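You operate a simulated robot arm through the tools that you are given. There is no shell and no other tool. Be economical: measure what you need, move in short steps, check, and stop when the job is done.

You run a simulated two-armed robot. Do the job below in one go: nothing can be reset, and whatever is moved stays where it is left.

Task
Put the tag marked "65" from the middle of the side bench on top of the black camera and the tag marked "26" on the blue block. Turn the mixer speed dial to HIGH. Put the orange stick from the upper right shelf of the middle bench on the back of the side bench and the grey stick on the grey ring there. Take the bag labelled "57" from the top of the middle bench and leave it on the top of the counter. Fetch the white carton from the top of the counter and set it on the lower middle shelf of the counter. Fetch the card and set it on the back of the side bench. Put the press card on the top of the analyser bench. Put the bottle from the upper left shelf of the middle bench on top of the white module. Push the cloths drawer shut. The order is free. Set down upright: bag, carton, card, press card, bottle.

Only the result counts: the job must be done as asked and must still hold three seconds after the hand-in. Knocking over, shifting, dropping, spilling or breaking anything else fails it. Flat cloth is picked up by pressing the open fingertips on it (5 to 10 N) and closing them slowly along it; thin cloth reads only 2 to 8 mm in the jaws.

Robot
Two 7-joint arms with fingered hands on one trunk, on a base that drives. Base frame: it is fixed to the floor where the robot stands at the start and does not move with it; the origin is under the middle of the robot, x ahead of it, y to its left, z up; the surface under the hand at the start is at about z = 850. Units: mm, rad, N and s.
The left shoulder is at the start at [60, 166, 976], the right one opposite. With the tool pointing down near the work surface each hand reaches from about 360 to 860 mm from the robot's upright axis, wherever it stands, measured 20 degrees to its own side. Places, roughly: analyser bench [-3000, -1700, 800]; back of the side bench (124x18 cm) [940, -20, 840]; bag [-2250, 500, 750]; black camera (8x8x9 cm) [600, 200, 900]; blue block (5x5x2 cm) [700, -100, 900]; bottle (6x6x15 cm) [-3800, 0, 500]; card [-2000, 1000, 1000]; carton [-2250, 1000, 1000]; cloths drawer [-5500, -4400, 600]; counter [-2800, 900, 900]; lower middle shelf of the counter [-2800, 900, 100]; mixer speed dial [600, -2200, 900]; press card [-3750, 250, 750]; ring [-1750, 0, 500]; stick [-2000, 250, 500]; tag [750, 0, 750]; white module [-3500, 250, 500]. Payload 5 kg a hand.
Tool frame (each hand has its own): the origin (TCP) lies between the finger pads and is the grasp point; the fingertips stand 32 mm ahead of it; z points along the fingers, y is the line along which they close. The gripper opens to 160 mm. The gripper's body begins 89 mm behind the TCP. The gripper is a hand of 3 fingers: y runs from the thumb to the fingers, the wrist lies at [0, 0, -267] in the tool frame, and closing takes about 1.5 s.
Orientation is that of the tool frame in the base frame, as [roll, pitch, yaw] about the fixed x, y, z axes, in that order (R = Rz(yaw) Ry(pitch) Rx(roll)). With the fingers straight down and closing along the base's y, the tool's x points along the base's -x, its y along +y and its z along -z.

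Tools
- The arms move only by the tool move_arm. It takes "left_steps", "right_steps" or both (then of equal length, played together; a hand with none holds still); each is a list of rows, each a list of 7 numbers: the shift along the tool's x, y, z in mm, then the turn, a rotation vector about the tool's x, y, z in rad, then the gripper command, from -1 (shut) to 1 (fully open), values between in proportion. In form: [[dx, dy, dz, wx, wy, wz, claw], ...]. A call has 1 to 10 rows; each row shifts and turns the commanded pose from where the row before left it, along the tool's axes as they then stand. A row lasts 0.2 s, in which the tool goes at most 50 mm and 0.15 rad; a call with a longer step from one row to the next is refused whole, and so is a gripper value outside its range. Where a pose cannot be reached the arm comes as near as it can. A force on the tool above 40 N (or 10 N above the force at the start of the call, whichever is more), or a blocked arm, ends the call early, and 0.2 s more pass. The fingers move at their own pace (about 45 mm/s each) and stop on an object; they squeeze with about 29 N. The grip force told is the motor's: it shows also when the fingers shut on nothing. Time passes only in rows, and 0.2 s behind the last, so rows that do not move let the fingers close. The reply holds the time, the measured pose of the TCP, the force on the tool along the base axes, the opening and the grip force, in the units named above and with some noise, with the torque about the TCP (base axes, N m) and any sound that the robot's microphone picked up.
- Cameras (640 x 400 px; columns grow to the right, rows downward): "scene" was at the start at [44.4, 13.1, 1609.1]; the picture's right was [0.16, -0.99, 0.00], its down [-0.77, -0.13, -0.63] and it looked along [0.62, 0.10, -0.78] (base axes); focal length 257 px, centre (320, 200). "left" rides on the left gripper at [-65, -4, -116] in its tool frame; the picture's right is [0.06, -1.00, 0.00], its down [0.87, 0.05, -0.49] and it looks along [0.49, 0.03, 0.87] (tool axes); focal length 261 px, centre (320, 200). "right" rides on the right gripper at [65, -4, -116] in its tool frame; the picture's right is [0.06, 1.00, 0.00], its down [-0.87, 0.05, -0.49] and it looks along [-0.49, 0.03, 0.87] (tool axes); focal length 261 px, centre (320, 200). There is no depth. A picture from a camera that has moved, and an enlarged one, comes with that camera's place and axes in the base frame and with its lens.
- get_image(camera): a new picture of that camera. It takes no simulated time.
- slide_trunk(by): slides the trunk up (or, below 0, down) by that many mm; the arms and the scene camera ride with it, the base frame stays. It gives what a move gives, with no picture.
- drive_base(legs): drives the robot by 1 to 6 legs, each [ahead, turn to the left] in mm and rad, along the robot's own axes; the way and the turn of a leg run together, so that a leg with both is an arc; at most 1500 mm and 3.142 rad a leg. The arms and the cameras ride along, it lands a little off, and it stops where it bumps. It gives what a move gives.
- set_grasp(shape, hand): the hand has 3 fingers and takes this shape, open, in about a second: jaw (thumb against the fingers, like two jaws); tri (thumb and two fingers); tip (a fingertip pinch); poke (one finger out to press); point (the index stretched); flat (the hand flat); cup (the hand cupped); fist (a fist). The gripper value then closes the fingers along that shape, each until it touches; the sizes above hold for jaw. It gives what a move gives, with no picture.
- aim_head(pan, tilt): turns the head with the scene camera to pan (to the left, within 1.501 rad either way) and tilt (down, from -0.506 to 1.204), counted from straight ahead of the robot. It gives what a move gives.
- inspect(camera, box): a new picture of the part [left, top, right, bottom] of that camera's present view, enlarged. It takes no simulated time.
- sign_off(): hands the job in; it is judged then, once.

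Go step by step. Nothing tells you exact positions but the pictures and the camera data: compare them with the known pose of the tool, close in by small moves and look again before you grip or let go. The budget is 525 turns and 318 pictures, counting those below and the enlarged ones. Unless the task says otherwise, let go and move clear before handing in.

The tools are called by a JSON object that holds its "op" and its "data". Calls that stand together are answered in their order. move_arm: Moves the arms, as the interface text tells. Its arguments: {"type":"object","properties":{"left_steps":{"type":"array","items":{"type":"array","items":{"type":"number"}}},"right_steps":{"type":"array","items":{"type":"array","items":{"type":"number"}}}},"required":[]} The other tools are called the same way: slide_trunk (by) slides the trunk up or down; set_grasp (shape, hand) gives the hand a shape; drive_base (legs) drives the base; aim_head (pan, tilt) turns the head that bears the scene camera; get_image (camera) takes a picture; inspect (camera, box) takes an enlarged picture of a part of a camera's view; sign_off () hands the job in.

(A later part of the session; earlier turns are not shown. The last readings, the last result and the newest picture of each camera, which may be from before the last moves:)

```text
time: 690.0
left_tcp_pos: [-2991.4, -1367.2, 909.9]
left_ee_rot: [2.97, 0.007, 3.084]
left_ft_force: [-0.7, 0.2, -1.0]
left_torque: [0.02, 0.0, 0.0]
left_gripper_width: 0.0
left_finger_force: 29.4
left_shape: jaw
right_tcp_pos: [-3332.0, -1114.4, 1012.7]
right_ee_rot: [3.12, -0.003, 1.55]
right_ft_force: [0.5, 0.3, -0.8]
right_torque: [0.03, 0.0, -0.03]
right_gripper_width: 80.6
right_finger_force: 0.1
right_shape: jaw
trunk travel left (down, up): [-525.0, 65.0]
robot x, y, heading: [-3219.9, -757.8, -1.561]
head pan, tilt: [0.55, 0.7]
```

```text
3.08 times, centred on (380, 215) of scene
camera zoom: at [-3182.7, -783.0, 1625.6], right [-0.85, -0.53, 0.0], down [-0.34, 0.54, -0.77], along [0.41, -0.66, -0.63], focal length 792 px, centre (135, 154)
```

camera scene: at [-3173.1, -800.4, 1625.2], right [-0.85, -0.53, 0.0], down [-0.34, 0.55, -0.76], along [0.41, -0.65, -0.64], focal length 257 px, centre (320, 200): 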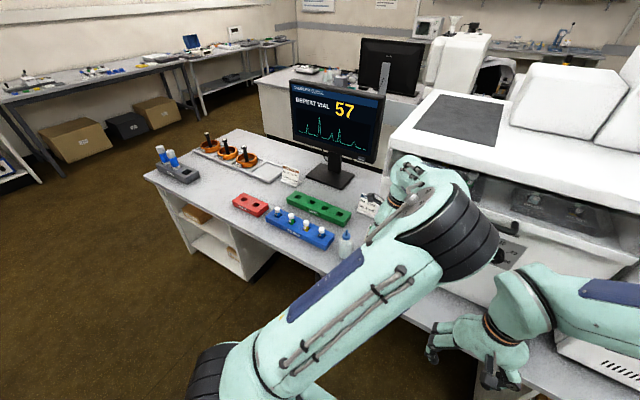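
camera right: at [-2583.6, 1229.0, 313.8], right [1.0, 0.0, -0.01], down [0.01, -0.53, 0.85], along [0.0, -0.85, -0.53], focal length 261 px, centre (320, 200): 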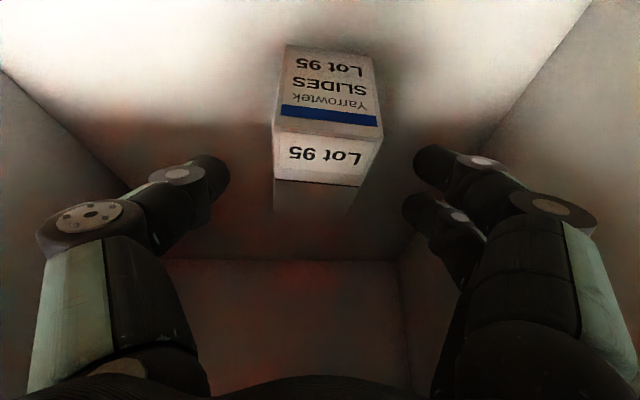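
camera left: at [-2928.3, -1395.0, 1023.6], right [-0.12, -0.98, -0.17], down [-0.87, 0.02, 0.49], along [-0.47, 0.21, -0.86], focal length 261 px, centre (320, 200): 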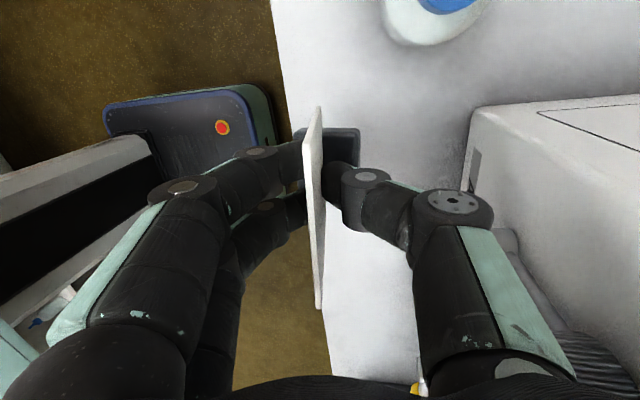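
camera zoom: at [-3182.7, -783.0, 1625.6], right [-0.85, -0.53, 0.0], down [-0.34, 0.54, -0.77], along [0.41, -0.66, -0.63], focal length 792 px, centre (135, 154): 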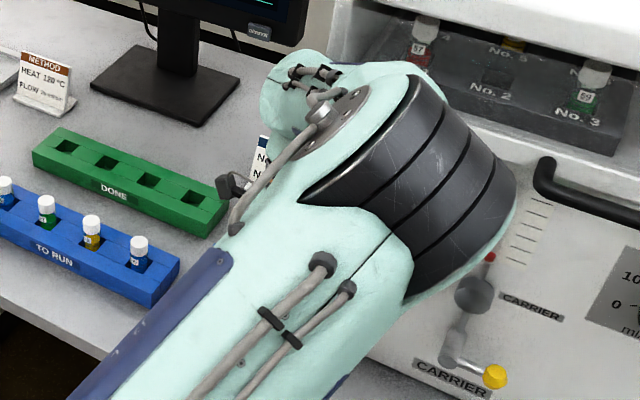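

{"op": "move_arm", "data": {"left_steps": [[0, 0, 0, 0.0885, -0.09, -0.0165, -1], [0, 0, 0, 0, 0, 0, -1]]}}

{"op": "aim_head", "data": {"pan": 0.35, "tilt": 0.8}}

{"op": "get_image", "data": {"camera": "scene"}}

```text
time: 690.6
left_tcp_pos: [-2979.4, -1382.2, 904.0]
left_ee_rot: [3.055, 0.094, 3.097]
left_ft_force: [0.7, 0.1, -1.9]
left_torque: [-0.01, 0.01, 0.0]
left_gripper_width: 0.1
left_finger_force: 29.5
left_shape: jaw
right_tcp_pos: [-3326.6, -1126.2, 1010.9]
right_ee_rot: [3.128, -0.015, 1.549]
right_ft_force: [-0.3, -0.1, 0.4]
right_torque: [0.03, 0.06, 0.01]
right_gripper_width: 80.6
right_finger_force: 0.1
right_shape: jaw
trunk travel left (down, up): [-525.0, 65.0]
robot x, y, heading: [-3219.5, -760.2, -1.562]
head pan, tilt: [0.55, 0.7]
```

```text
time: 691.4
left_tcp_pos: [-2979.7, -1381.4, 903.8]
left_ee_rot: [3.053, 0.096, 3.097]
left_ft_force: [-0.9, 0.2, -1.1]
left_torque: [0.02, 0.01, 0.0]
left_gripper_width: 0.2
left_finger_force: 29.1
left_shape: jaw
right_tcp_pos: [-3327.9, -1125.5, 1011.0]
right_ee_rot: [3.127, -0.013, 1.549]
right_ft_force: [0.5, 0.4, -0.1]
right_torque: [-0.02, 0.01, -0.02]
right_gripper_width: 80.6
right_finger_force: 0.1
right_shape: jaw
trunk travel left (down, up): [-525.0, 65.0]
robot x, y, heading: [-3217.8, -757.6, -1.561]
head pan, tilt: [0.351, 0.799]
```

```text
67 pictures are left
camera scene: at [-3190.1, -803.7, 1617.0], right [-0.94, -0.35, 0.0], down [-0.25, 0.67, -0.7], along [0.25, -0.65, -0.72], focal length 257 px, centre (320, 200)
```

scene: 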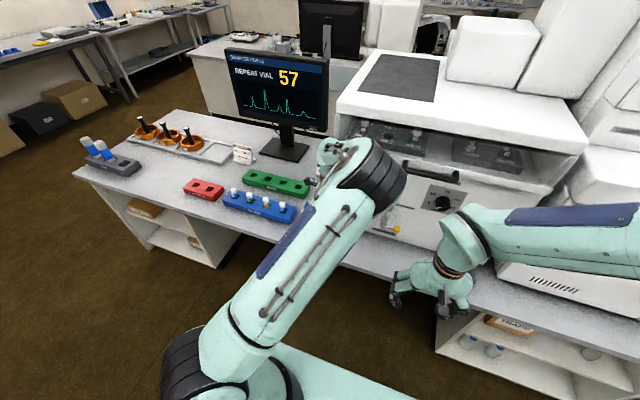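

{"op": "drive_base", "data": {"legs": [[-70, 0]]}}

{"op": "move_arm", "data": {"left_steps": [[0, -30, -10, 0, 0, 0, -1], [0, -30, 0, 0, 0, 0, -1], [0, 0, 0, -0.0885, 0.09, 0.0165, -1], [0, 0, 0, 0, 0, 0, -1]]}}

{"op": "get_image", "data": {"camera": "scene"}}

{"op": "get_image", "data": {"camera": "left"}}

```text
time: 692.4
left_tcp_pos: [-2980.6, -1308.4, 905.0]
left_ee_rot: [3.053, 0.096, 3.096]
left_ft_force: [0.3, 0.3, -0.5]
left_torque: [-0.04, -0.01, 0.01]
left_gripper_width: 0.0
left_finger_force: 28.8
left_shape: jaw
right_tcp_pos: [-3328.0, -1054.5, 1011.1]
right_ee_rot: [3.125, -0.013, 1.548]
right_ft_force: [-0.2, 1.0, 0.4]
right_torque: [-0.05, -0.01, 0.03]
right_gripper_width: 80.5
right_finger_force: 0.0
right_shape: jaw
trunk travel left (down, up): [-525.0, 65.0]
robot x, y, heading: [-3214.9, -686.5, -1.557]
head pan, tilt: [0.351, 0.799]
```

```text
time: 693.4
left_tcp_pos: [-2983.8, -1369.2, 913.9]
left_ee_rot: [2.97, 0.005, 3.091]
left_ft_force: [0.2, 0.0, -0.3]
left_torque: [0.01, 0.0, 0.0]
left_gripper_width: 0.1
left_finger_force: 28.5
left_shape: jaw
right_tcp_pos: [-3329.2, -1053.0, 1011.4]
right_ee_rot: [3.122, -0.01, 1.55]
right_ft_force: [0.0, 0.1, -0.5]
right_torque: [0.0, -0.02, -0.02]
right_gripper_width: 80.5
right_finger_force: 0.0
right_shape: jaw
trunk travel left (down, up): [-525.0, 65.0]
robot x, y, heading: [-3216.7, -689.9, -1.563]
head pan, tilt: [0.351, 0.799]
```

```text
66 pictures are left
camera scene: at [-3191.8, -728.6, 1617.4], right [-0.94, -0.35, 0.0], down [-0.25, 0.67, -0.7], along [0.25, -0.65, -0.71], focal length 257 px, centre (320, 200)
```

scene: 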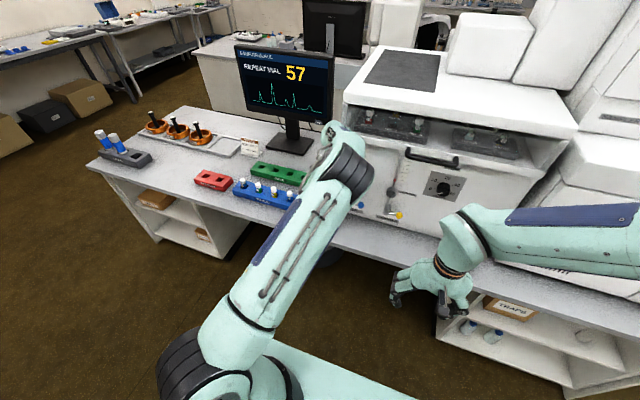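

```text
65 pictures are left
camera left: at [-2921.4, -1395.5, 1026.4], right [-0.11, -0.98, -0.17], down [-0.87, 0.01, 0.49], along [-0.48, 0.2, -0.85], focal length 261 px, centre (320, 200)
```

left: 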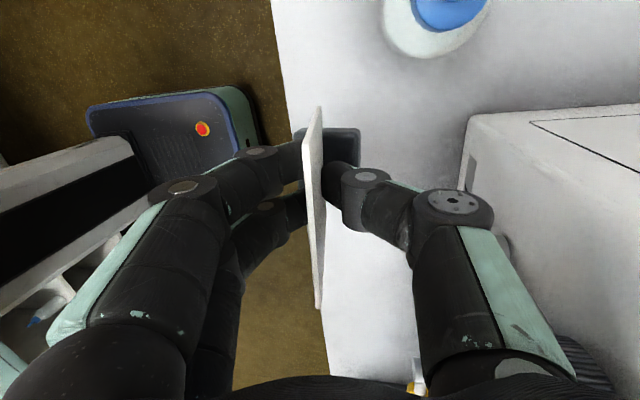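

{"op": "move_arm", "data": {"left_steps": [[0, -12, -2, 0, 0, 0, -1], [0, -3.4, 19.7, 0, 0, 0, -1], [0, -1.4, 8, 0, 0, 0, -1], [0, -0.5, 3, 0, 0, 0, -1], [0, 0, 0, 0, 0, 0, -1]]}}

{"op": "move_arm", "data": {"left_steps": [[0, -0.5, 3, 0, 0, 0, -1], [0, -0.3, 2, 0, 0, 0, -1], [0, 0, 0, 0, 0, 0, -1]]}}

{"op": "move_arm", "data": {"left_steps": [[0, -0.5, 3, 0, 0, 0, -1], [0, -0.3, 2, 0, 0, 0, -1], [0, 0, 0, 0, 0, 0, -1]]}}

```text
time: 694.8
left_tcp_pos: [-2976.7, -1380.2, 903.6]
left_ee_rot: [3.012, 0.005, 3.102]
left_ft_force: [-0.5, 0.2, -1.6]
left_torque: [0.01, -0.03, 0.0]
left_gripper_width: 0.1
left_finger_force: 29.1
left_shape: jaw
right_tcp_pos: [-3329.4, -1045.7, 1013.7]
right_ee_rot: [3.126, -0.006, 1.549]
right_ft_force: [0.0, -0.2, -0.8]
right_torque: [0.04, 0.01, 0.03]
right_gripper_width: 80.4
right_finger_force: 0.0
right_shape: jaw
trunk travel left (down, up): [-525.0, 65.0]
robot x, y, heading: [-3214.1, -689.5, -1.545]
head pan, tilt: [0.351, 0.799]
stopped in row 5 (left hand): the arm was blocked; the commanded pose is now the measured one
```

```text
time: 695.1
left_tcp_pos: [-2961.2, -1348.7, 846.4]
left_ee_rot: [2.882, -0.009, -3.105]
left_ft_force: [0.8, 5.7, -1.2]
left_torque: [-0.44, 0.05, 0.04]
left_gripper_width: 0.0
left_finger_force: 29.2
left_shape: jaw
right_tcp_pos: [-3332.3, -1071.2, 996.0]
right_ee_rot: [3.129, -0.026, 1.544]
right_ft_force: [-0.2, -0.1, 0.8]
right_torque: [-0.15, -0.05, 0.0]
right_gripper_width: 80.2
right_finger_force: 0.1
right_shape: jaw
trunk travel left (down, up): [-525.0, 65.0]
robot x, y, heading: [-3218.5, -687.6, -1.552]
head pan, tilt: [0.351, 0.799]
stopped in row 1 (left hand): the arm was blocked; the commanded pose is now the measured one
```

```text
time: 695.5
left_tcp_pos: [-2932.2, -1399.3, 805.3]
left_ee_rot: [2.846, -0.002, -3.077]
left_ft_force: [-11.7, -2.4, 42.5]
left_torque: [1.37, -0.75, -0.23]
left_gripper_width: 4.6
left_finger_force: 28.9
left_shape: jaw
right_tcp_pos: [-3326.8, -1131.0, 962.8]
right_ee_rot: [3.132, -0.092, 1.552]
right_ft_force: [-1.5, 0.0, 2.7]
right_torque: [-0.02, -0.13, -0.02]
right_gripper_width: 80.3
right_finger_force: 0.0
right_shape: jaw
trunk travel left (down, up): [-525.0, 65.0]
robot x, y, heading: [-3216.4, -685.6, -1.529]
head pan, tilt: [0.351, 0.799]
stopped in row 1 (left hand): the arm was blocked; the commanded pose is now the measured one
```

{"op": "get_image", "data": {"camera": "scene"}}

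{"op": "get_image", "data": {"camera": "left"}}

```text
64 pictures are left
camera scene: at [-3188.5, -738.9, 1618.1], right [-0.92, -0.38, 0.0], down [-0.27, 0.67, -0.69], along [0.27, -0.64, -0.72], focal length 257 px, centre (320, 200)
```

scene: 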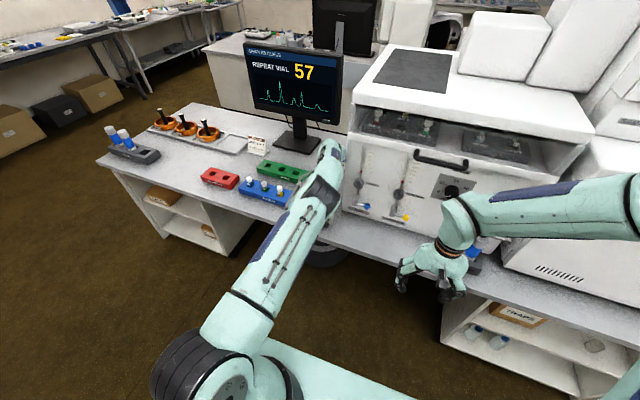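

```text
63 pictures are left
camera left: at [-2865.2, -1432.5, 914.4], right [0.0, -0.96, -0.29], down [-0.86, -0.15, 0.49], along [-0.51, 0.25, -0.82], focal length 261 px, centre (320, 200)
```

left: 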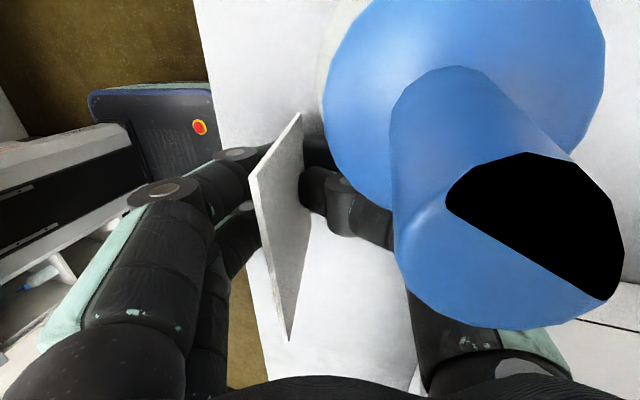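

{"op": "move_arm", "data": {"left_steps": [[0, 0, 0, 0, 0, 0, -1], [0, 0, 0, 0, 0, 0, -1], [0, 0, 0, 0, 0, 0, -1]]}}

{"op": "get_image", "data": {"camera": "left"}}

```text
time: 696.3
left_tcp_pos: [-2934.7, -1389.2, 811.5]
left_ee_rot: [2.861, -0.001, -3.084]
left_ft_force: [-1.7, 0.2, 0.7]
left_torque: [0.13, -0.04, -0.02]
left_gripper_width: 0.0
left_finger_force: 29.3
left_shape: jaw
right_tcp_pos: [-3323.2, -1116.9, 969.1]
right_ee_rot: [3.131, -0.081, 1.56]
right_ft_force: [0.3, -0.6, -0.4]
right_torque: [0.02, -0.02, -0.01]
right_gripper_width: 80.3
right_finger_force: 0.1
right_shape: jaw
trunk travel left (down, up): [-525.0, 65.0]
robot x, y, heading: [-3220.2, -685.2, -1.529]
head pan, tilt: [0.351, 0.799]
```

```text
62 pictures are left
camera left: at [-2868.1, -1421.1, 922.3], right [-0.01, -0.96, -0.28], down [-0.86, -0.14, 0.49], along [-0.51, 0.24, -0.83], focal length 261 px, centre (320, 200)
```

left: 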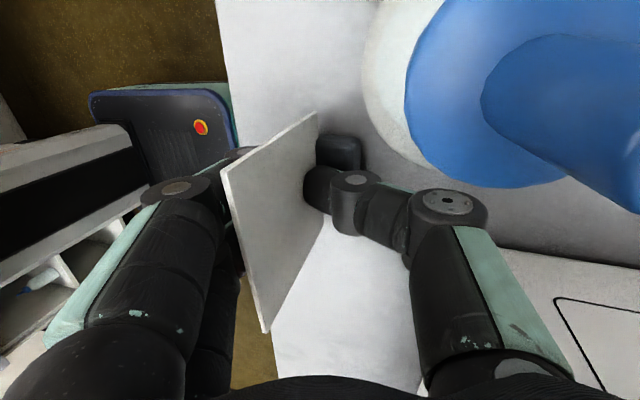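

{"op": "move_arm", "data": {"left_steps": [[0, 5, -18, 0, 0, 0, -1], [0, 8, -28, 0, 0, 0, -1], [0, 8, -28, 0, 0, 0, -1], [0, 0, 0, 0, 0, 0, -1]]}}

{"op": "get_image", "data": {"camera": "left"}}

{"op": "get_image", "data": {"camera": "scene"}}

```text
time: 697.3
left_tcp_pos: [-2934.1, -1390.5, 891.2]
left_ee_rot: [2.859, -0.003, -3.084]
left_ft_force: [0.6, -0.5, -0.6]
left_torque: [-0.01, 0.01, -0.01]
left_gripper_width: 0.0
left_finger_force: 29.4
left_shape: jaw
right_tcp_pos: [-3323.1, -1116.8, 969.4]
right_ee_rot: [3.131, -0.08, 1.557]
right_ft_force: [0.7, -0.2, 0.5]
right_torque: [-0.02, -0.01, -0.01]
right_gripper_width: 80.5
right_finger_force: 0.1
right_shape: jaw
trunk travel left (down, up): [-525.0, 65.0]
robot x, y, heading: [-3217.6, -685.1, -1.529]
head pan, tilt: [0.351, 0.799]
```

```text
61 pictures are left
camera left: at [-2867.2, -1423.1, 1000.6], right [-0.01, -0.96, -0.28], down [-0.86, -0.14, 0.49], along [-0.51, 0.24, -0.83], focal length 261 px, centre (320, 200)
```

left: 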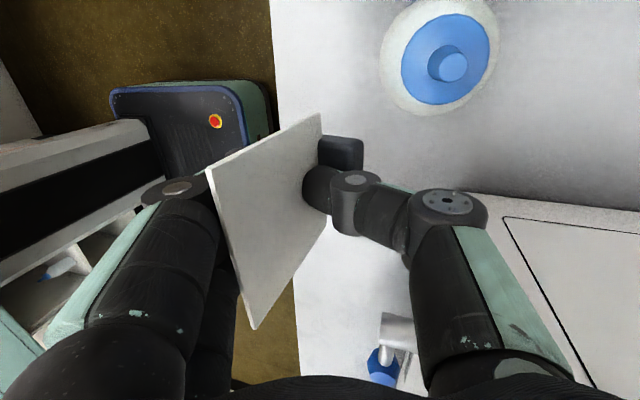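

```text
60 pictures are left
camera scene: at [-3188.3, -729.3, 1617.0], right [-0.92, -0.38, 0.0], down [-0.27, 0.66, -0.7], along [0.27, -0.64, -0.72], focal length 257 px, centre (320, 200)
```

scene: 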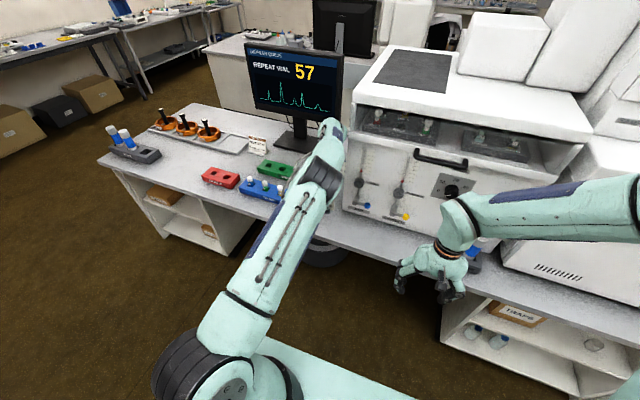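

The card pivoted in the grip. I back away and turn the hand half round so the card can be set upright with a forward-leaning tool.

{"op": "drive_base", "data": {"legs": [[-150, 0]]}}

{"op": "move_arm", "data": {"left_steps": [[0, 10, -40, 0, 0, 0, -1], [0, 10, -40, 0, 0, 0, -1], [0, 0, 0, 0, -0.041, 0.144, -1], [0, 0, 0, 0, -0.041, 0.144, -1], [0, 0, 0, 0, -0.041, 0.144, -1], [0, 0, 0, 0, -0.041, 0.144, -1], [0, 0, 0, 0, -0.041, 0.144, -1], [0, 0, 0, 0, -0.041, 0.144, -1], [0, 0, 0, 0, -0.041, 0.144, -1], [0, 0, 0, 0, -0.041, 0.144, -1]]}}

{"op": "move_arm", "data": {"left_steps": [[0, 0, 0, 0, -0.041, 0.144, -1], [0, 0, 0, 0, -0.041, 0.144, -1], [0, 0, 0, 0, -0.041, 0.144, -1], [0, 0, 0, 0, -0.041, 0.144, -1], [0, 0, 0, 0, -0.041, 0.144, -1], [0, 0, 0, 0, -0.041, 0.144, -1], [0, 0, 0, 0, -0.041, 0.144, -1], [0, 0, 0, 0, -0.041, 0.144, -1], [0, 0, 0, 0, -0.041, 0.144, -1], [0, 0, 0, 0, -0.041, 0.144, -1]]}}

{"op": "get_image", "data": {"camera": "scene"}}

```text
time: 698.6
left_tcp_pos: [-2940.0, -1240.4, 891.9]
left_ee_rot: [2.86, 0.0, -3.082]
left_ft_force: [0.4, -0.5, -0.8]
left_torque: [-0.03, -0.02, -0.01]
left_gripper_width: 0.2
left_finger_force: 28.5
left_shape: jaw
right_tcp_pos: [-3329.6, -966.7, 969.1]
right_ee_rot: [3.132, -0.079, 1.559]
right_ft_force: [0.6, 0.6, 1.0]
right_torque: [-0.06, -0.02, 0.02]
right_gripper_width: 80.2
right_finger_force: 0.2
right_shape: jaw
trunk travel left (down, up): [-525.0, 65.0]
robot x, y, heading: [-3223.3, -537.6, -1.521]
head pan, tilt: [0.351, 0.799]
```

```text
time: 700.8
left_tcp_pos: [-2940.4, -1245.2, 973.2]
left_ee_rot: [2.862, -0.005, 2.001]
left_ft_force: [-0.9, -1.0, -1.0]
left_torque: [0.01, 0.01, 0.01]
left_gripper_width: 0.0
left_finger_force: 29.4
left_shape: jaw
right_tcp_pos: [-3329.7, -967.7, 968.5]
right_ee_rot: [3.131, -0.079, 1.56]
right_ft_force: [0.1, 0.6, 0.0]
right_torque: [-0.01, 0.01, -0.02]
right_gripper_width: 80.1
right_finger_force: 0.1
right_shape: jaw
trunk travel left (down, up): [-525.0, 65.0]
robot x, y, heading: [-3226.0, -538.7, -1.523]
head pan, tilt: [0.351, 0.799]
```

```text
time: 703.0
left_tcp_pos: [-2938.5, -1244.5, 971.1]
left_ee_rot: [2.869, 0.0, 0.503]
left_ft_force: [0.0, -0.7, -1.3]
left_torque: [0.02, 0.03, 0.0]
left_gripper_width: 0.1
left_finger_force: 29.2
left_shape: jaw
right_tcp_pos: [-3329.0, -967.3, 970.1]
right_ee_rot: [3.131, -0.08, 1.561]
right_ft_force: [-0.1, 0.1, 0.0]
right_torque: [0.04, 0.03, 0.0]
right_gripper_width: 80.2
right_finger_force: 0.0
right_shape: jaw
trunk travel left (down, up): [-525.0, 65.0]
robot x, y, heading: [-3221.9, -534.3, -1.527]
head pan, tilt: [0.351, 0.799]
```

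```text
59 pictures are left
camera scene: at [-3194.9, -579.6, 1617.0], right [-0.92, -0.38, 0.0], down [-0.28, 0.66, -0.7], along [0.27, -0.64, -0.72], focal length 257 px, centre (320, 200)
```

scene: 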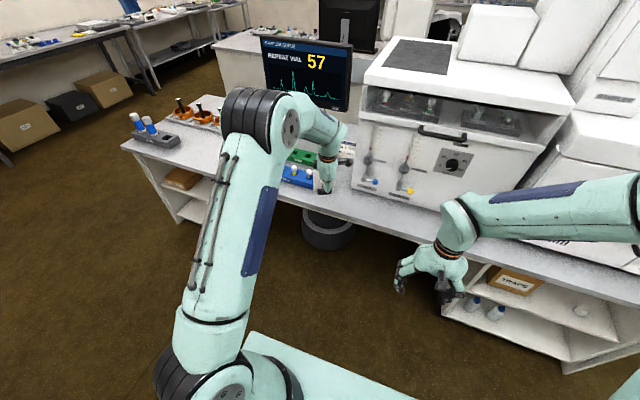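

{"op": "move_arm", "data": {"left_steps": [[0, 0, 0, 0, -0.041, 0.144, -1], [0, 0, 0, 0, -0.041, 0.144, -1], [0, 0, 0, 0, -0.041, 0.144, -1], [0, 0, 0, -0.12, 0, 0, -1], [0, 0, 0, -0.12, 0, 0, -1], [0, 0, 0, -0.12, 0, 0, -1], [0, 0, 0, -0.12, 0, 0, -1], [0, 0, 0, 0, 0, 0, -1]]}}

{"op": "get_image", "data": {"camera": "left"}}

{"op": "inspect", "data": {"camera": "scene", "box": [270, 100, 400, 240]}}

```text
time: 704.8
left_tcp_pos: [-2939.9, -1243.3, 972.6]
left_ee_rot: [2.386, 0.004, 0.057]
left_ft_force: [-0.7, -0.3, -0.7]
left_torque: [0.0, 0.05, 0.02]
left_gripper_width: 0.3
left_finger_force: 29.2
left_shape: jaw
right_tcp_pos: [-3328.9, -967.2, 969.4]
right_ee_rot: [3.132, -0.08, 1.561]
right_ft_force: [0.1, 0.7, 0.9]
right_torque: [-0.01, 0.0, -0.02]
right_gripper_width: 80.5
right_finger_force: 0.0
right_shape: jaw
trunk travel left (down, up): [-525.0, 65.0]
robot x, y, heading: [-3227.3, -536.7, -1.53]
head pan, tilt: [0.351, 0.799]
```

```text
58 pictures are left
camera left: at [-3009.6, -1165.5, 1054.4], right [0.02, 0.73, -0.68], down [0.85, 0.35, 0.39], along [0.52, -0.59, -0.61], focal length 261 px, centre (320, 200)
```

left: 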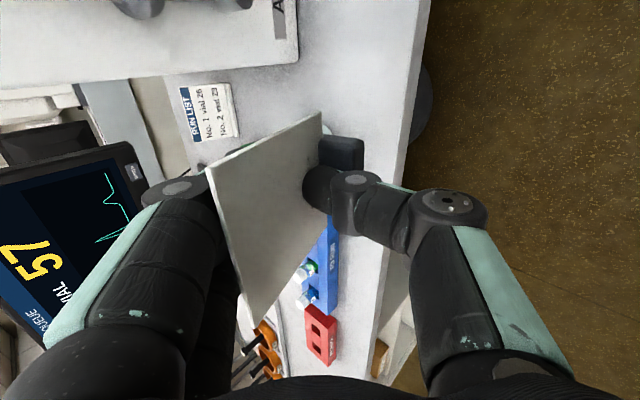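

```text
2.86 times, centred on (335, 170) of scene
camera zoom: at [-3195.2, -579.7, 1617.0], right [-0.92, -0.38, 0.0], down [-0.28, 0.66, -0.7], along [0.27, -0.64, -0.72], focal length 735 px, centre (277, 286)
```

zoom: 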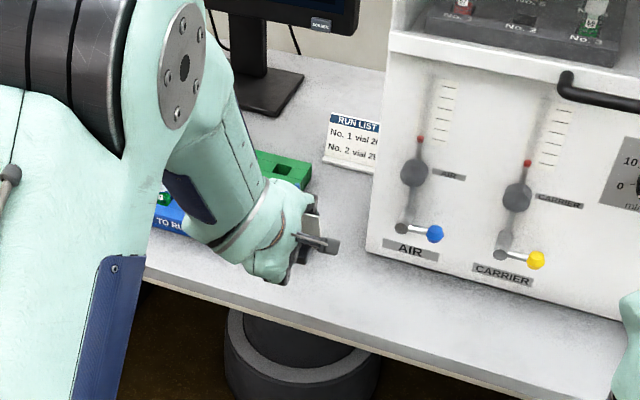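

The card is now close to upright in the hand. I bring it over the free strip at about (-3000,-1375).

{"op": "move_arm", "data": {"left_steps": [[-39, -1.7, -1.4, 0, 0, 0, -1], [-39, -1.7, -1.4, 0, 0, 0, -1], [0, 0, 0, 0, 0, 0, -1]]}}

{"op": "drive_base", "data": {"legs": [[90, 0]]}}

{"op": "move_arm", "data": {"left_steps": [[0, -20.6, 21.8, 0, 0, 0, -1], [0, -20.6, 21.8, 0, 0, 0, -1], [0, -20.6, 21.8, 0, 0, 0, -1], [0, 0, 0, 0, 0, 0, -1]]}}

{"op": "get_image", "data": {"camera": "left"}}

```text
time: 705.6
left_tcp_pos: [-3016.5, -1244.0, 972.7]
left_ee_rot: [2.389, 0.003, 0.058]
left_ft_force: [0.3, -0.4, -0.1]
left_torque: [0.02, -0.02, 0.0]
left_gripper_width: 0.1
left_finger_force: 28.6
left_shape: jaw
right_tcp_pos: [-3329.3, -966.6, 969.7]
right_ee_rot: [3.132, -0.08, 1.563]
right_ft_force: [-0.2, -0.6, 0.2]
right_torque: [0.02, 0.0, -0.02]
right_gripper_width: 80.2
right_finger_force: 0.1
right_shape: jaw
trunk travel left (down, up): [-525.0, 65.0]
robot x, y, heading: [-3222.1, -532.9, -1.527]
head pan, tilt: [0.351, 0.799]
```

```text
time: 706.7
left_tcp_pos: [-3014.0, -1335.6, 971.8]
left_ee_rot: [2.393, 0.002, 0.059]
left_ft_force: [-0.3, -0.6, -1.1]
left_torque: [0.04, -0.03, 0.02]
left_gripper_width: 0.0
left_finger_force: 28.7
left_shape: jaw
right_tcp_pos: [-3326.3, -1058.7, 967.9]
right_ee_rot: [3.132, -0.083, 1.559]
right_ft_force: [-0.2, 0.7, -0.2]
right_torque: [0.07, 0.01, 0.01]
right_gripper_width: 80.1
right_finger_force: 0.1
right_shape: jaw
trunk travel left (down, up): [-525.0, 65.0]
robot x, y, heading: [-3224.3, -628.5, -1.528]
head pan, tilt: [0.351, 0.799]
```

```text
time: 707.7
left_tcp_pos: [-3014.6, -1332.4, 886.7]
left_ee_rot: [2.388, 0.003, 0.057]
left_ft_force: [0.6, 0.3, -0.6]
left_torque: [0.0, 0.0, -0.01]
left_gripper_width: 0.1
left_finger_force: 28.7
left_shape: jaw
right_tcp_pos: [-3325.4, -1057.4, 969.3]
right_ee_rot: [3.131, -0.081, 1.56]
right_ft_force: [0.5, -0.3, -0.2]
right_torque: [-0.04, -0.02, 0.0]
right_gripper_width: 80.1
right_finger_force: 0.1
right_shape: jaw
trunk travel left (down, up): [-525.0, 65.0]
robot x, y, heading: [-3220.5, -628.7, -1.529]
head pan, tilt: [0.351, 0.799]
```

```text
56 pictures are left
camera left: at [-3084.6, -1255.1, 966.7], right [0.02, 0.73, -0.68], down [0.85, 0.35, 0.39], along [0.52, -0.59, -0.61], focal length 261 px, centre (320, 200)
```

left: 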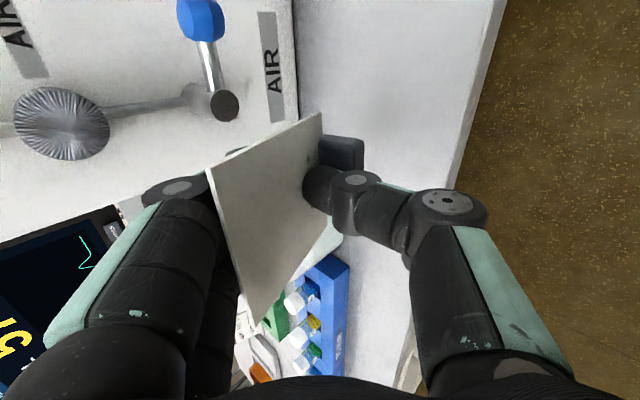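

{"op": "move_arm", "data": {"left_steps": [[0, -10.3, 10.9, 0, 0, 0, -1], [0, -5.5, 5.8, 0, 0, 0, -1], [0, -2, 2.2, 0, 0, 0, -1], [0, 0, 0, 0, 0, 0, -1]]}}

{"op": "move_arm", "data": {"left_steps": [[0, -2.7, 2.9, 0, 0, 0, -1], [0, -2, 2.2, 0, 0, 0, -1], [0, -2, 2.2, 0, 0, 0, -1], [0, 0, 0, 0, 0, 0, -1]]}}

{"op": "move_arm", "data": {"left_steps": [[0, -2, 2.2, 0, 0, 0, -1], [0, -2, 2.2, 0, 0, 0, -1], [0, -2, 2.2, 0, 0, 0, -1], [0, 0, 0, 0, 0, 0, -1]]}}

```text
time: 708.7
left_tcp_pos: [-3014.7, -1332.9, 858.1]
left_ee_rot: [2.389, 0.003, 0.057]
left_ft_force: [0.6, 0.3, -0.2]
left_torque: [0.0, 0.01, 0.01]
left_gripper_width: 0.0
left_finger_force: 28.6
left_shape: jaw
right_tcp_pos: [-3326.2, -1058.5, 969.7]
right_ee_rot: [3.131, -0.081, 1.561]
right_ft_force: [-0.3, 0.3, 0.3]
right_torque: [0.01, 0.02, -0.01]
right_gripper_width: 80.3
right_finger_force: 0.0
right_shape: jaw
trunk travel left (down, up): [-525.0, 65.0]
robot x, y, heading: [-3221.7, -628.0, -1.526]
head pan, tilt: [0.351, 0.799]
```

```text
time: 709.7
left_tcp_pos: [-3014.4, -1333.5, 848.3]
left_ee_rot: [2.391, 0.002, 0.058]
left_ft_force: [-0.5, -0.1, -0.7]
left_torque: [0.01, -0.03, 0.03]
left_gripper_width: 0.0
left_finger_force: 29.0
left_shape: jaw
right_tcp_pos: [-3326.8, -1057.0, 969.1]
right_ee_rot: [3.131, -0.081, 1.561]
right_ft_force: [-0.2, 0.7, 0.2]
right_torque: [0.0, 0.01, -0.03]
right_gripper_width: 80.3
right_finger_force: 0.1
right_shape: jaw
trunk travel left (down, up): [-525.0, 65.0]
robot x, y, heading: [-3220.8, -624.7, -1.531]
head pan, tilt: [0.351, 0.799]
```

```text
time: 710.7
left_tcp_pos: [-3015.4, -1333.6, 838.2]
left_ee_rot: [2.388, 0.0, 0.057]
left_ft_force: [0.0, 0.0, -1.3]
left_torque: [0.01, 0.02, -0.01]
left_gripper_width: 0.0
left_finger_force: 29.3
left_shape: jaw
right_tcp_pos: [-3325.8, -1058.0, 968.6]
right_ee_rot: [3.13, -0.081, 1.56]
right_ft_force: [-1.1, 1.1, -0.9]
right_torque: [0.01, 0.01, 0.01]
right_gripper_width: 80.1
right_finger_force: 0.2
right_shape: jaw
trunk travel left (down, up): [-525.0, 65.0]
robot x, y, heading: [-3218.7, -629.5, -1.526]
head pan, tilt: [0.351, 0.799]
```

{"op": "move_arm", "data": {"left_steps": [[0, -2, 2.2, 0, 0, 0, -1], [0, -2, 2.2, 0, 0, 0, -1], [0, -2, 2.2, 0, 0, 0, -1], [0, 0, 0, 0, 0, 0, -1]]}}

{"op": "get_image", "data": {"camera": "left"}}

{"op": "inspect", "data": {"camera": "scene", "box": [290, 120, 400, 240]}}

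```text
time: 711.7
left_tcp_pos: [-3014.2, -1334.6, 829.1]
left_ee_rot: [2.389, 0.001, 0.058]
left_ft_force: [-0.1, -0.2, -1.6]
left_torque: [0.01, -0.02, 0.01]
left_gripper_width: 0.0
left_finger_force: 28.8
left_shape: jaw
right_tcp_pos: [-3326.4, -1057.4, 970.3]
right_ee_rot: [3.13, -0.078, 1.56]
right_ft_force: [0.2, -0.9, -0.1]
right_torque: [0.0, 0.02, -0.04]
right_gripper_width: 80.1
right_finger_force: 0.1
right_shape: jaw
trunk travel left (down, up): [-525.0, 65.0]
robot x, y, heading: [-3218.9, -625.6, -1.53]
head pan, tilt: [0.351, 0.799]
```

```text
55 pictures are left
camera left: at [-3084.8, -1256.5, 910.7], right [0.02, 0.73, -0.68], down [0.85, 0.35, 0.4], along [0.52, -0.59, -0.62], focal length 261 px, centre (320, 200)
```

left: 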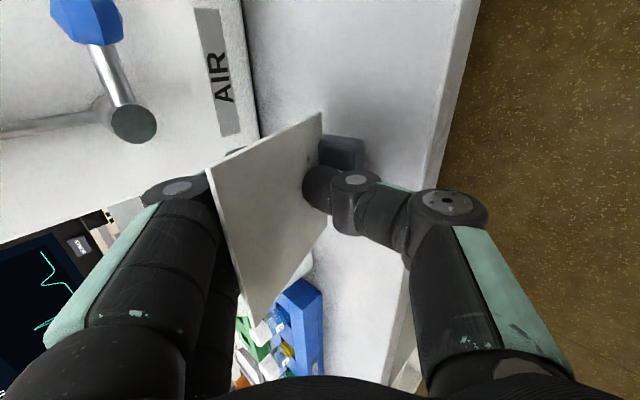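

```text
3.33 times, centred on (345, 180) of scene
camera zoom: at [-3191.5, -670.0, 1617.0], right [-0.92, -0.38, 0.0], down [-0.27, 0.66, -0.7], along [0.27, -0.64, -0.72], focal length 858 px, centre (237, 267)
```

zoom: 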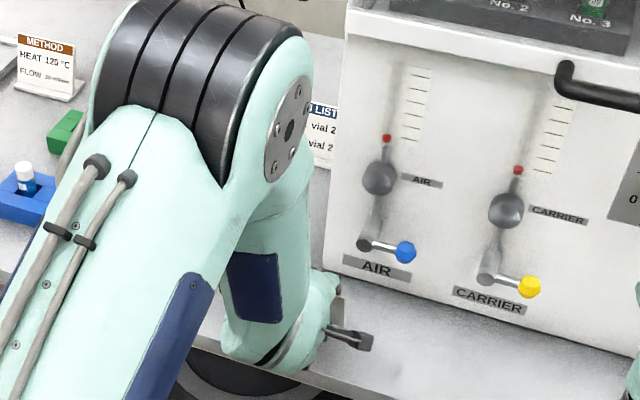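

{"op": "move_arm", "data": {"left_steps": [[0, -2, 2.2, 0, 0, 0, -1], [0, -2, 2.2, 0, 0, 0, -1], [0, 0, 0, 0, 0, 0, -1]]}}

{"op": "move_arm", "data": {"left_steps": [[0, -2, 2.2, 0, 0, 0, -1], [0, -2, 2.2, 0, 0, 0, -1], [0, 0, 0, 0, 0, 0, -1]]}}

{"op": "move_arm", "data": {"left_steps": [[0, -2, 2.2, 0, 0, 0, -1], [0, -2, 2.2, 0, 0, 0, -1], [0, 0, 0, 0, 0, 0, -1]]}}

```text
time: 712.5
left_tcp_pos: [-3015.7, -1333.2, 822.0]
left_ee_rot: [2.389, 0.002, 0.056]
left_ft_force: [-0.1, 0.0, -1.4]
left_torque: [0.06, 0.01, 0.0]
left_gripper_width: 0.2
left_finger_force: 29.0
left_shape: jaw
right_tcp_pos: [-3326.0, -1057.1, 968.1]
right_ee_rot: [3.13, -0.08, 1.562]
right_ft_force: [-0.2, 0.3, 0.5]
right_torque: [-0.01, -0.01, 0.02]
right_gripper_width: 80.3
right_finger_force: 0.0
right_shape: jaw
trunk travel left (down, up): [-525.0, 65.0]
robot x, y, heading: [-3219.8, -623.4, -1.526]
head pan, tilt: [0.351, 0.799]
```

```text
time: 713.3
left_tcp_pos: [-3014.2, -1334.1, 817.5]
left_ee_rot: [2.389, 0.0, 0.057]
left_ft_force: [0.2, 0.2, -1.8]
left_torque: [0.02, 0.01, 0.01]
left_gripper_width: 0.0
left_finger_force: 28.9
left_shape: jaw
right_tcp_pos: [-3325.7, -1057.5, 968.9]
right_ee_rot: [3.13, -0.08, 1.561]
right_ft_force: [0.2, 0.5, 0.1]
right_torque: [0.03, 0.02, 0.03]
right_gripper_width: 80.2
right_finger_force: 0.0
right_shape: jaw
trunk travel left (down, up): [-525.0, 65.0]
robot x, y, heading: [-3217.3, -623.1, -1.532]
head pan, tilt: [0.351, 0.799]
```

```text
time: 714.1
left_tcp_pos: [-3014.0, -1333.4, 811.9]
left_ee_rot: [2.389, 0.003, 0.059]
left_ft_force: [-0.2, 0.0, -1.5]
left_torque: [0.03, 0.0, -0.01]
left_gripper_width: 0.2
left_finger_force: 29.4
left_shape: jaw
right_tcp_pos: [-3325.7, -1057.5, 969.2]
right_ee_rot: [3.132, -0.081, 1.561]
right_ft_force: [0.3, -0.1, 0.5]
right_torque: [0.0, 0.0, 0.03]
right_gripper_width: 80.3
right_finger_force: 0.1
right_shape: jaw
trunk travel left (down, up): [-525.0, 65.0]
robot x, y, heading: [-3222.4, -630.3, -1.53]
head pan, tilt: [0.351, 0.799]
```

{"op": "move_arm", "data": {"left_steps": [[0, -2, 2.2, 0, 0, 0, -1], [0, -2, 2.2, 0, 0, 0, -1], [0, 0, 0, 0, 0, 0, -1]]}}

{"op": "move_arm", "data": {"left_steps": [[0, -2, 2.2, 0, 0, 0, -1], [0, -2, 2.2, 0, 0, 0, -1], [0, 0, 0, 0, 0, 0, -1]]}}

{"op": "move_arm", "data": {"left_steps": [[0, -2, 2.2, 0, 0, 0, -1], [0, -2, 2.2, 0, 0, 0, -1], [0, 0, 0, 0, 0, 0, -1]]}}

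{"op": "get_image", "data": {"camera": "left"}}

```text
time: 714.9
left_tcp_pos: [-3014.2, -1333.4, 804.6]
left_ee_rot: [2.389, 0.002, 0.056]
left_ft_force: [0.3, -0.1, -1.2]
left_torque: [0.01, -0.01, 0.0]
left_gripper_width: 0.1
left_finger_force: 29.0
left_shape: jaw
right_tcp_pos: [-3326.0, -1059.4, 969.6]
right_ee_rot: [3.131, -0.08, 1.561]
right_ft_force: [0.2, 0.8, -0.1]
right_torque: [0.05, -0.03, 0.02]
right_gripper_width: 80.3
right_finger_force: 0.1
right_shape: jaw
trunk travel left (down, up): [-525.0, 65.0]
robot x, y, heading: [-3221.3, -624.5, -1.527]
head pan, tilt: [0.351, 0.799]
```

```text
time: 715.7
left_tcp_pos: [-3013.3, -1334.5, 803.2]
left_ee_rot: [2.384, 0.002, 0.056]
left_ft_force: [0.9, 2.7, 17.0]
left_torque: [0.06, 0.05, -0.02]
left_gripper_width: 0.0
left_finger_force: 29.0
left_shape: jaw
right_tcp_pos: [-3326.6, -1056.8, 970.0]
right_ee_rot: [3.132, -0.079, 1.561]
right_ft_force: [0.1, 0.9, 0.0]
right_torque: [0.03, 0.01, 0.01]
right_gripper_width: 80.4
right_finger_force: 0.0
right_shape: jaw
trunk travel left (down, up): [-525.0, 65.0]
robot x, y, heading: [-3221.1, -626.0, -1.525]
head pan, tilt: [0.351, 0.799]
```

```text
time: 716.3
left_tcp_pos: [-3013.5, -1337.6, 803.5]
left_ee_rot: [2.373, 0.002, 0.055]
left_ft_force: [1.0, 6.0, 20.7]
left_torque: [0.24, 0.03, -0.02]
left_gripper_width: 1.1
left_finger_force: 29.2
left_shape: jaw
right_tcp_pos: [-3326.6, -1057.3, 969.0]
right_ee_rot: [3.131, -0.081, 1.559]
right_ft_force: [1.1, -0.7, -0.4]
right_torque: [0.0, 0.02, 0.02]
right_gripper_width: 80.3
right_finger_force: 0.1
right_shape: jaw
trunk travel left (down, up): [-525.0, 65.0]
robot x, y, heading: [-3221.1, -624.1, -1.522]
head pan, tilt: [0.351, 0.799]
stopped in row 2 (left hand): the force on the tool passed its limit at 43 N (the readings are from after the stop); the commanded pose is now the measured one
```

```text
53 pictures are left
camera left: at [-3084.5, -1258.8, 882.1], right [0.02, 0.72, -0.69], down [0.85, 0.35, 0.39], along [0.52, -0.6, -0.61], focal length 261 px, centre (320, 200)
```

left: 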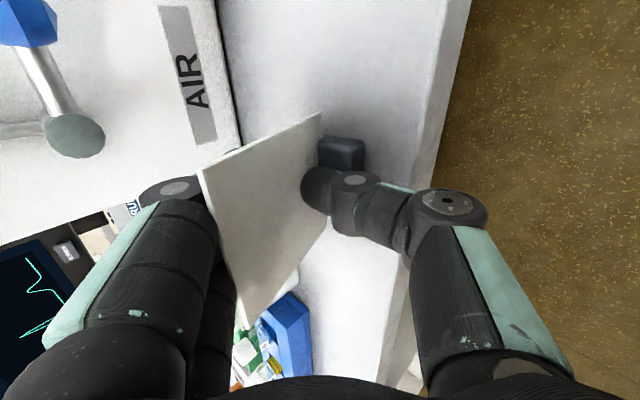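

{"op": "move_arm", "data": {"left_steps": [[0, 1, -1.1, 0, 0, 0, -1], [0, 0, 0, 0, 0, 0, -0.9], [0, 0, 0, 0, 0, 0, -0.8], [0, 0, 0, 0, 0, 0, -0.7], [0, 0, 0, 0, 0, 0, -0.6], [0, 0, 0, 0, 0, 0, -0.6]]}}

{"op": "get_image", "data": {"camera": "left"}}

```text
time: 717.7
left_tcp_pos: [-3014.5, -1336.1, 799.6]
left_ee_rot: [2.378, 0.002, 0.055]
left_ft_force: [-0.3, -5.2, 21.0]
left_torque: [-0.18, 0.0, 0.0]
left_gripper_width: 24.9
left_finger_force: 0.1
left_shape: jaw
right_tcp_pos: [-3326.6, -1056.3, 969.4]
right_ee_rot: [3.131, -0.078, 1.56]
right_ft_force: [-0.3, -0.5, 0.5]
right_torque: [0.01, 0.0, 0.04]
right_gripper_width: 79.8
right_finger_force: 0.1
right_shape: jaw
trunk travel left (down, up): [-525.0, 65.0]
robot x, y, heading: [-3219.4, -628.3, -1.523]
head pan, tilt: [0.351, 0.799]
```

```text
52 pictures are left
camera left: at [-3084.2, -1258.3, 881.6], right [0.02, 0.72, -0.69], down [0.85, 0.35, 0.39], along [0.52, -0.6, -0.61], focal length 261 px, centre (320, 200)
```

left: 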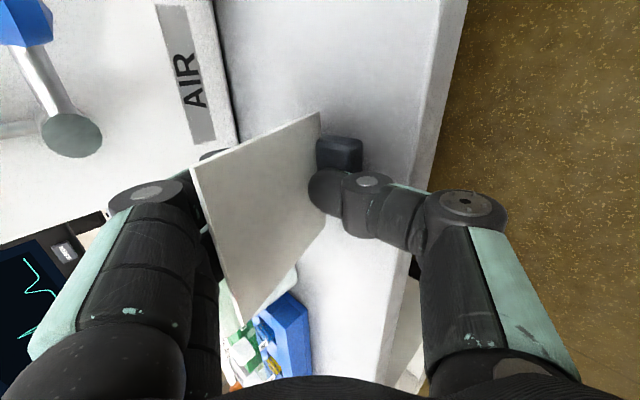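

{"op": "move_arm", "data": {"left_steps": [[0, 2.8, -4.1, 0, 0, 0, -0.6], [0, 2.8, -4.1, 0, 0, 0, -0.5], [0, 2.8, -4.1, 0, 0, 0, -0.4], [0, 0, 0, 0, 0, 0, -0.35], [0, 5.7, -8.2, 0, 0, 0, -0.35], [0, 11.4, -16.4, 0, 0, 0, -0.35], [0, 11.4, -16.4, 0, 0, 0, -0.35], [0, 17, -24.6, 0, 0, 0, -0.35], [0, 17, -24.6, 0, 0, 0, -0.35], [0, 17, -24.6, 0, 0, 0, -0.35]]}}

{"op": "get_image", "data": {"camera": "left"}}

```text
time: 719.9
left_tcp_pos: [-3016.1, -1311.6, 954.0]
left_ee_rot: [2.38, 0.002, 0.055]
left_ft_force: [0.8, -0.2, 0.0]
left_torque: [-0.02, -0.03, 0.0]
left_gripper_width: 51.8
left_finger_force: 0.1
left_shape: jaw
right_tcp_pos: [-3326.4, -1057.7, 969.2]
right_ee_rot: [3.131, -0.082, 1.562]
right_ft_force: [0.0, -0.2, 0.4]
right_torque: [-0.03, 0.01, 0.02]
right_gripper_width: 80.2
right_finger_force: 0.1
right_shape: jaw
trunk travel left (down, up): [-525.0, 65.0]
robot x, y, heading: [-3219.4, -626.5, -1.53]
head pan, tilt: [0.351, 0.799]
```

```text
51 pictures are left
camera left: at [-3086.6, -1233.4, 1034.8], right [0.02, 0.73, -0.69], down [0.85, 0.35, 0.39], along [0.52, -0.59, -0.61], focal length 261 px, centre (320, 200)
```

left: 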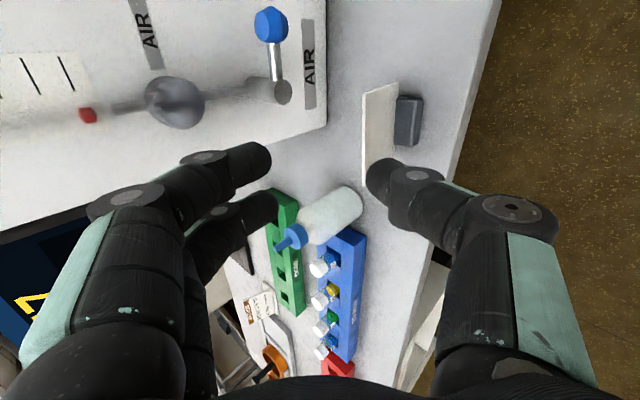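

The press card stands on the analyser bench. I tuck the left hand, restoring its orientation, and turn back to the middle bench for the bottle.

{"op": "move_arm", "data": {"left_steps": [[0, -22, -34.7, 0, 0, 0, -0.35], [0, -22, -34.7, 0, 0, 0, -0.35], [0, -22, -34.7, 0, 0, 0, -0.2], [0, -22, -34.7, 0, 0, 0, 0], [0, -22, -34.7, 0, 0, 0, 0], [0, 0, 0, 0.15, 0, 0, 0], [0, 0, 0, 0.15, 0, 0, 0], [0, 0, 0, 0.15, 0, 0, 0], [0, 0, 0, 0.15, 0, 0, 0], [0, 0, 0, 0.15, 0, 0, 0]]}}

{"op": "move_arm", "data": {"left_steps": [[0, 0, 0, 0, 0, -0.15, 0], [0, 0, 0, 0, 0, -0.15, 0], [0, 0, 0, 0, 0, -0.15, 0], [0, 0, 0, 0, 0, -0.15, 0], [0, 0, 0, 0, 0, -0.15, 0], [0, 0, 0, 0, 0, -0.15, 0], [0, 0, 0, 0, 0, -0.15, 0], [0, 0, 0, 0, 0, -0.15, 0], [0, 0, 0, 0, 0, -0.15, 0], [0, 0, 0, 0, 0, -0.15, 0]]}}

{"op": "drive_base", "data": {"legs": [[-80, 0], [0, -1.571], [480, 0], [0, -1.571]]}}

{"op": "slide_trunk", "data": {"by": -400}}

{"op": "aim_head", "data": {"pan": 0, "tilt": 0.55}}

{"op": "get_image", "data": {"camera": "scene"}}

```text
time: 722.1
left_tcp_pos: [-3027.6, -1145.0, 1004.1]
left_ee_rot: [3.132, 0.001, 0.056]
left_ft_force: [0.7, -0.4, 0.2]
left_torque: [-0.01, 0.02, -0.04]
left_gripper_width: 79.8
left_finger_force: 0.0
left_shape: jaw
left hand out of reach, approached as far as the arm can: row 5
right_tcp_pos: [-3325.6, -1058.5, 968.8]
right_ee_rot: [3.13, -0.081, 1.561]
right_ft_force: [-0.2, 0.2, -0.5]
right_torque: [0.03, 0.0, -0.05]
right_gripper_width: 80.4
right_finger_force: 0.0
right_shape: jaw
trunk travel left (down, up): [-525.0, 65.0]
robot x, y, heading: [-3218.0, -626.8, -1.531]
head pan, tilt: [0.351, 0.799]
```

```text
time: 724.3
left_tcp_pos: [-3029.5, -1144.5, 1004.4]
left_ee_rot: [-3.14, 0.01, 1.559]
left_ft_force: [0.2, 0.5, 0.3]
left_torque: [-0.01, -0.01, -0.02]
left_gripper_width: 79.3
left_finger_force: 0.0
left_shape: jaw
right_tcp_pos: [-3326.5, -1057.9, 969.7]
right_ee_rot: [3.13, -0.079, 1.561]
right_ft_force: [0.3, 1.2, 0.5]
right_torque: [-0.02, 0.02, -0.01]
right_gripper_width: 80.0
right_finger_force: 0.0
right_shape: jaw
trunk travel left (down, up): [-525.0, 65.0]
robot x, y, heading: [-3221.6, -626.0, -1.526]
head pan, tilt: [0.351, 0.799]
```

```text
time: 735.6
left_tcp_pos: [-3901.0, -70.8, 1004.4]
left_ee_rot: [3.14, 0.011, -1.556]
left_ft_force: [0.1, 0.0, 0.5]
left_torque: [0.0, 0.02, -0.01]
left_gripper_width: 79.7
left_finger_force: 0.1
left_shape: jaw
right_tcp_pos: [-3601.7, -150.3, 969.4]
right_ee_rot: [3.131, -0.08, -1.553]
right_ft_force: [0.3, 0.1, 0.6]
right_torque: [0.01, 0.01, 0.03]
right_gripper_width: 80.1
right_finger_force: 0.1
right_shape: jaw
trunk travel left (down, up): [-525.0, 65.0]
robot x, y, heading: [-3693.4, -583.5, 1.64]
head pan, tilt: [0.351, 0.799]
```

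```text
time: 737.7
left_tcp_pos: [-3899.6, -69.9, 791.2]
left_ee_rot: [-3.134, 0.017, -1.555]
left_ft_force: [-1.2, -4.9, 24.1]
left_torque: [-0.15, -1.39, -0.28]
left_gripper_width: 79.0
left_finger_force: 0.0
left_shape: jaw
right_tcp_pos: [-3602.2, -150.7, 750.7]
right_ee_rot: [3.133, -0.078, -1.554]
right_ft_force: [0.9, 0.1, -0.4]
right_torque: [-0.02, -0.02, 0.0]
right_gripper_width: 80.2
right_finger_force: 0.0
right_shape: jaw
trunk travel left (down, up): [-308.0, 282.0]
robot x, y, heading: [-3694.4, -581.7, 1.644]
head pan, tilt: [0.351, 0.799]
stopped: the force on the tool passed its limit at 72 N (the readings are from after the stop); the commanded pose is now the measured one
```

```text
time: 738.6
left_tcp_pos: [-3899.0, -70.6, 790.6]
left_ee_rot: [-3.136, 0.017, -1.555]
left_ft_force: [-0.7, 0.6, 31.5]
left_torque: [-0.01, -1.76, 0.05]
left_gripper_width: 78.7
left_finger_force: 0.0
left_shape: jaw
right_tcp_pos: [-3601.8, -150.0, 751.6]
right_ee_rot: [3.131, -0.077, -1.555]
right_ft_force: [0.4, -0.9, 0.4]
right_torque: [0.02, 0.0, 0.04]
right_gripper_width: 80.1
right_finger_force: 0.1
right_shape: jaw
trunk travel left (down, up): [-308.0, 282.0]
robot x, y, heading: [-3696.6, -586.8, 1.643]
head pan, tilt: [0.0, 0.55]
```

```text
50 pictures are left
camera scene: at [-3699.1, -525.7, 1420.8], right [1.0, 0.07, 0.0], down [0.04, -0.52, -0.85], along [-0.06, 0.85, -0.52], focal length 257 px, centre (320, 200)
```

scene: 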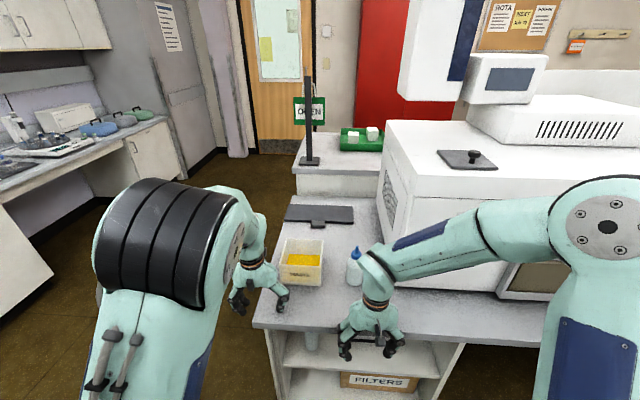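

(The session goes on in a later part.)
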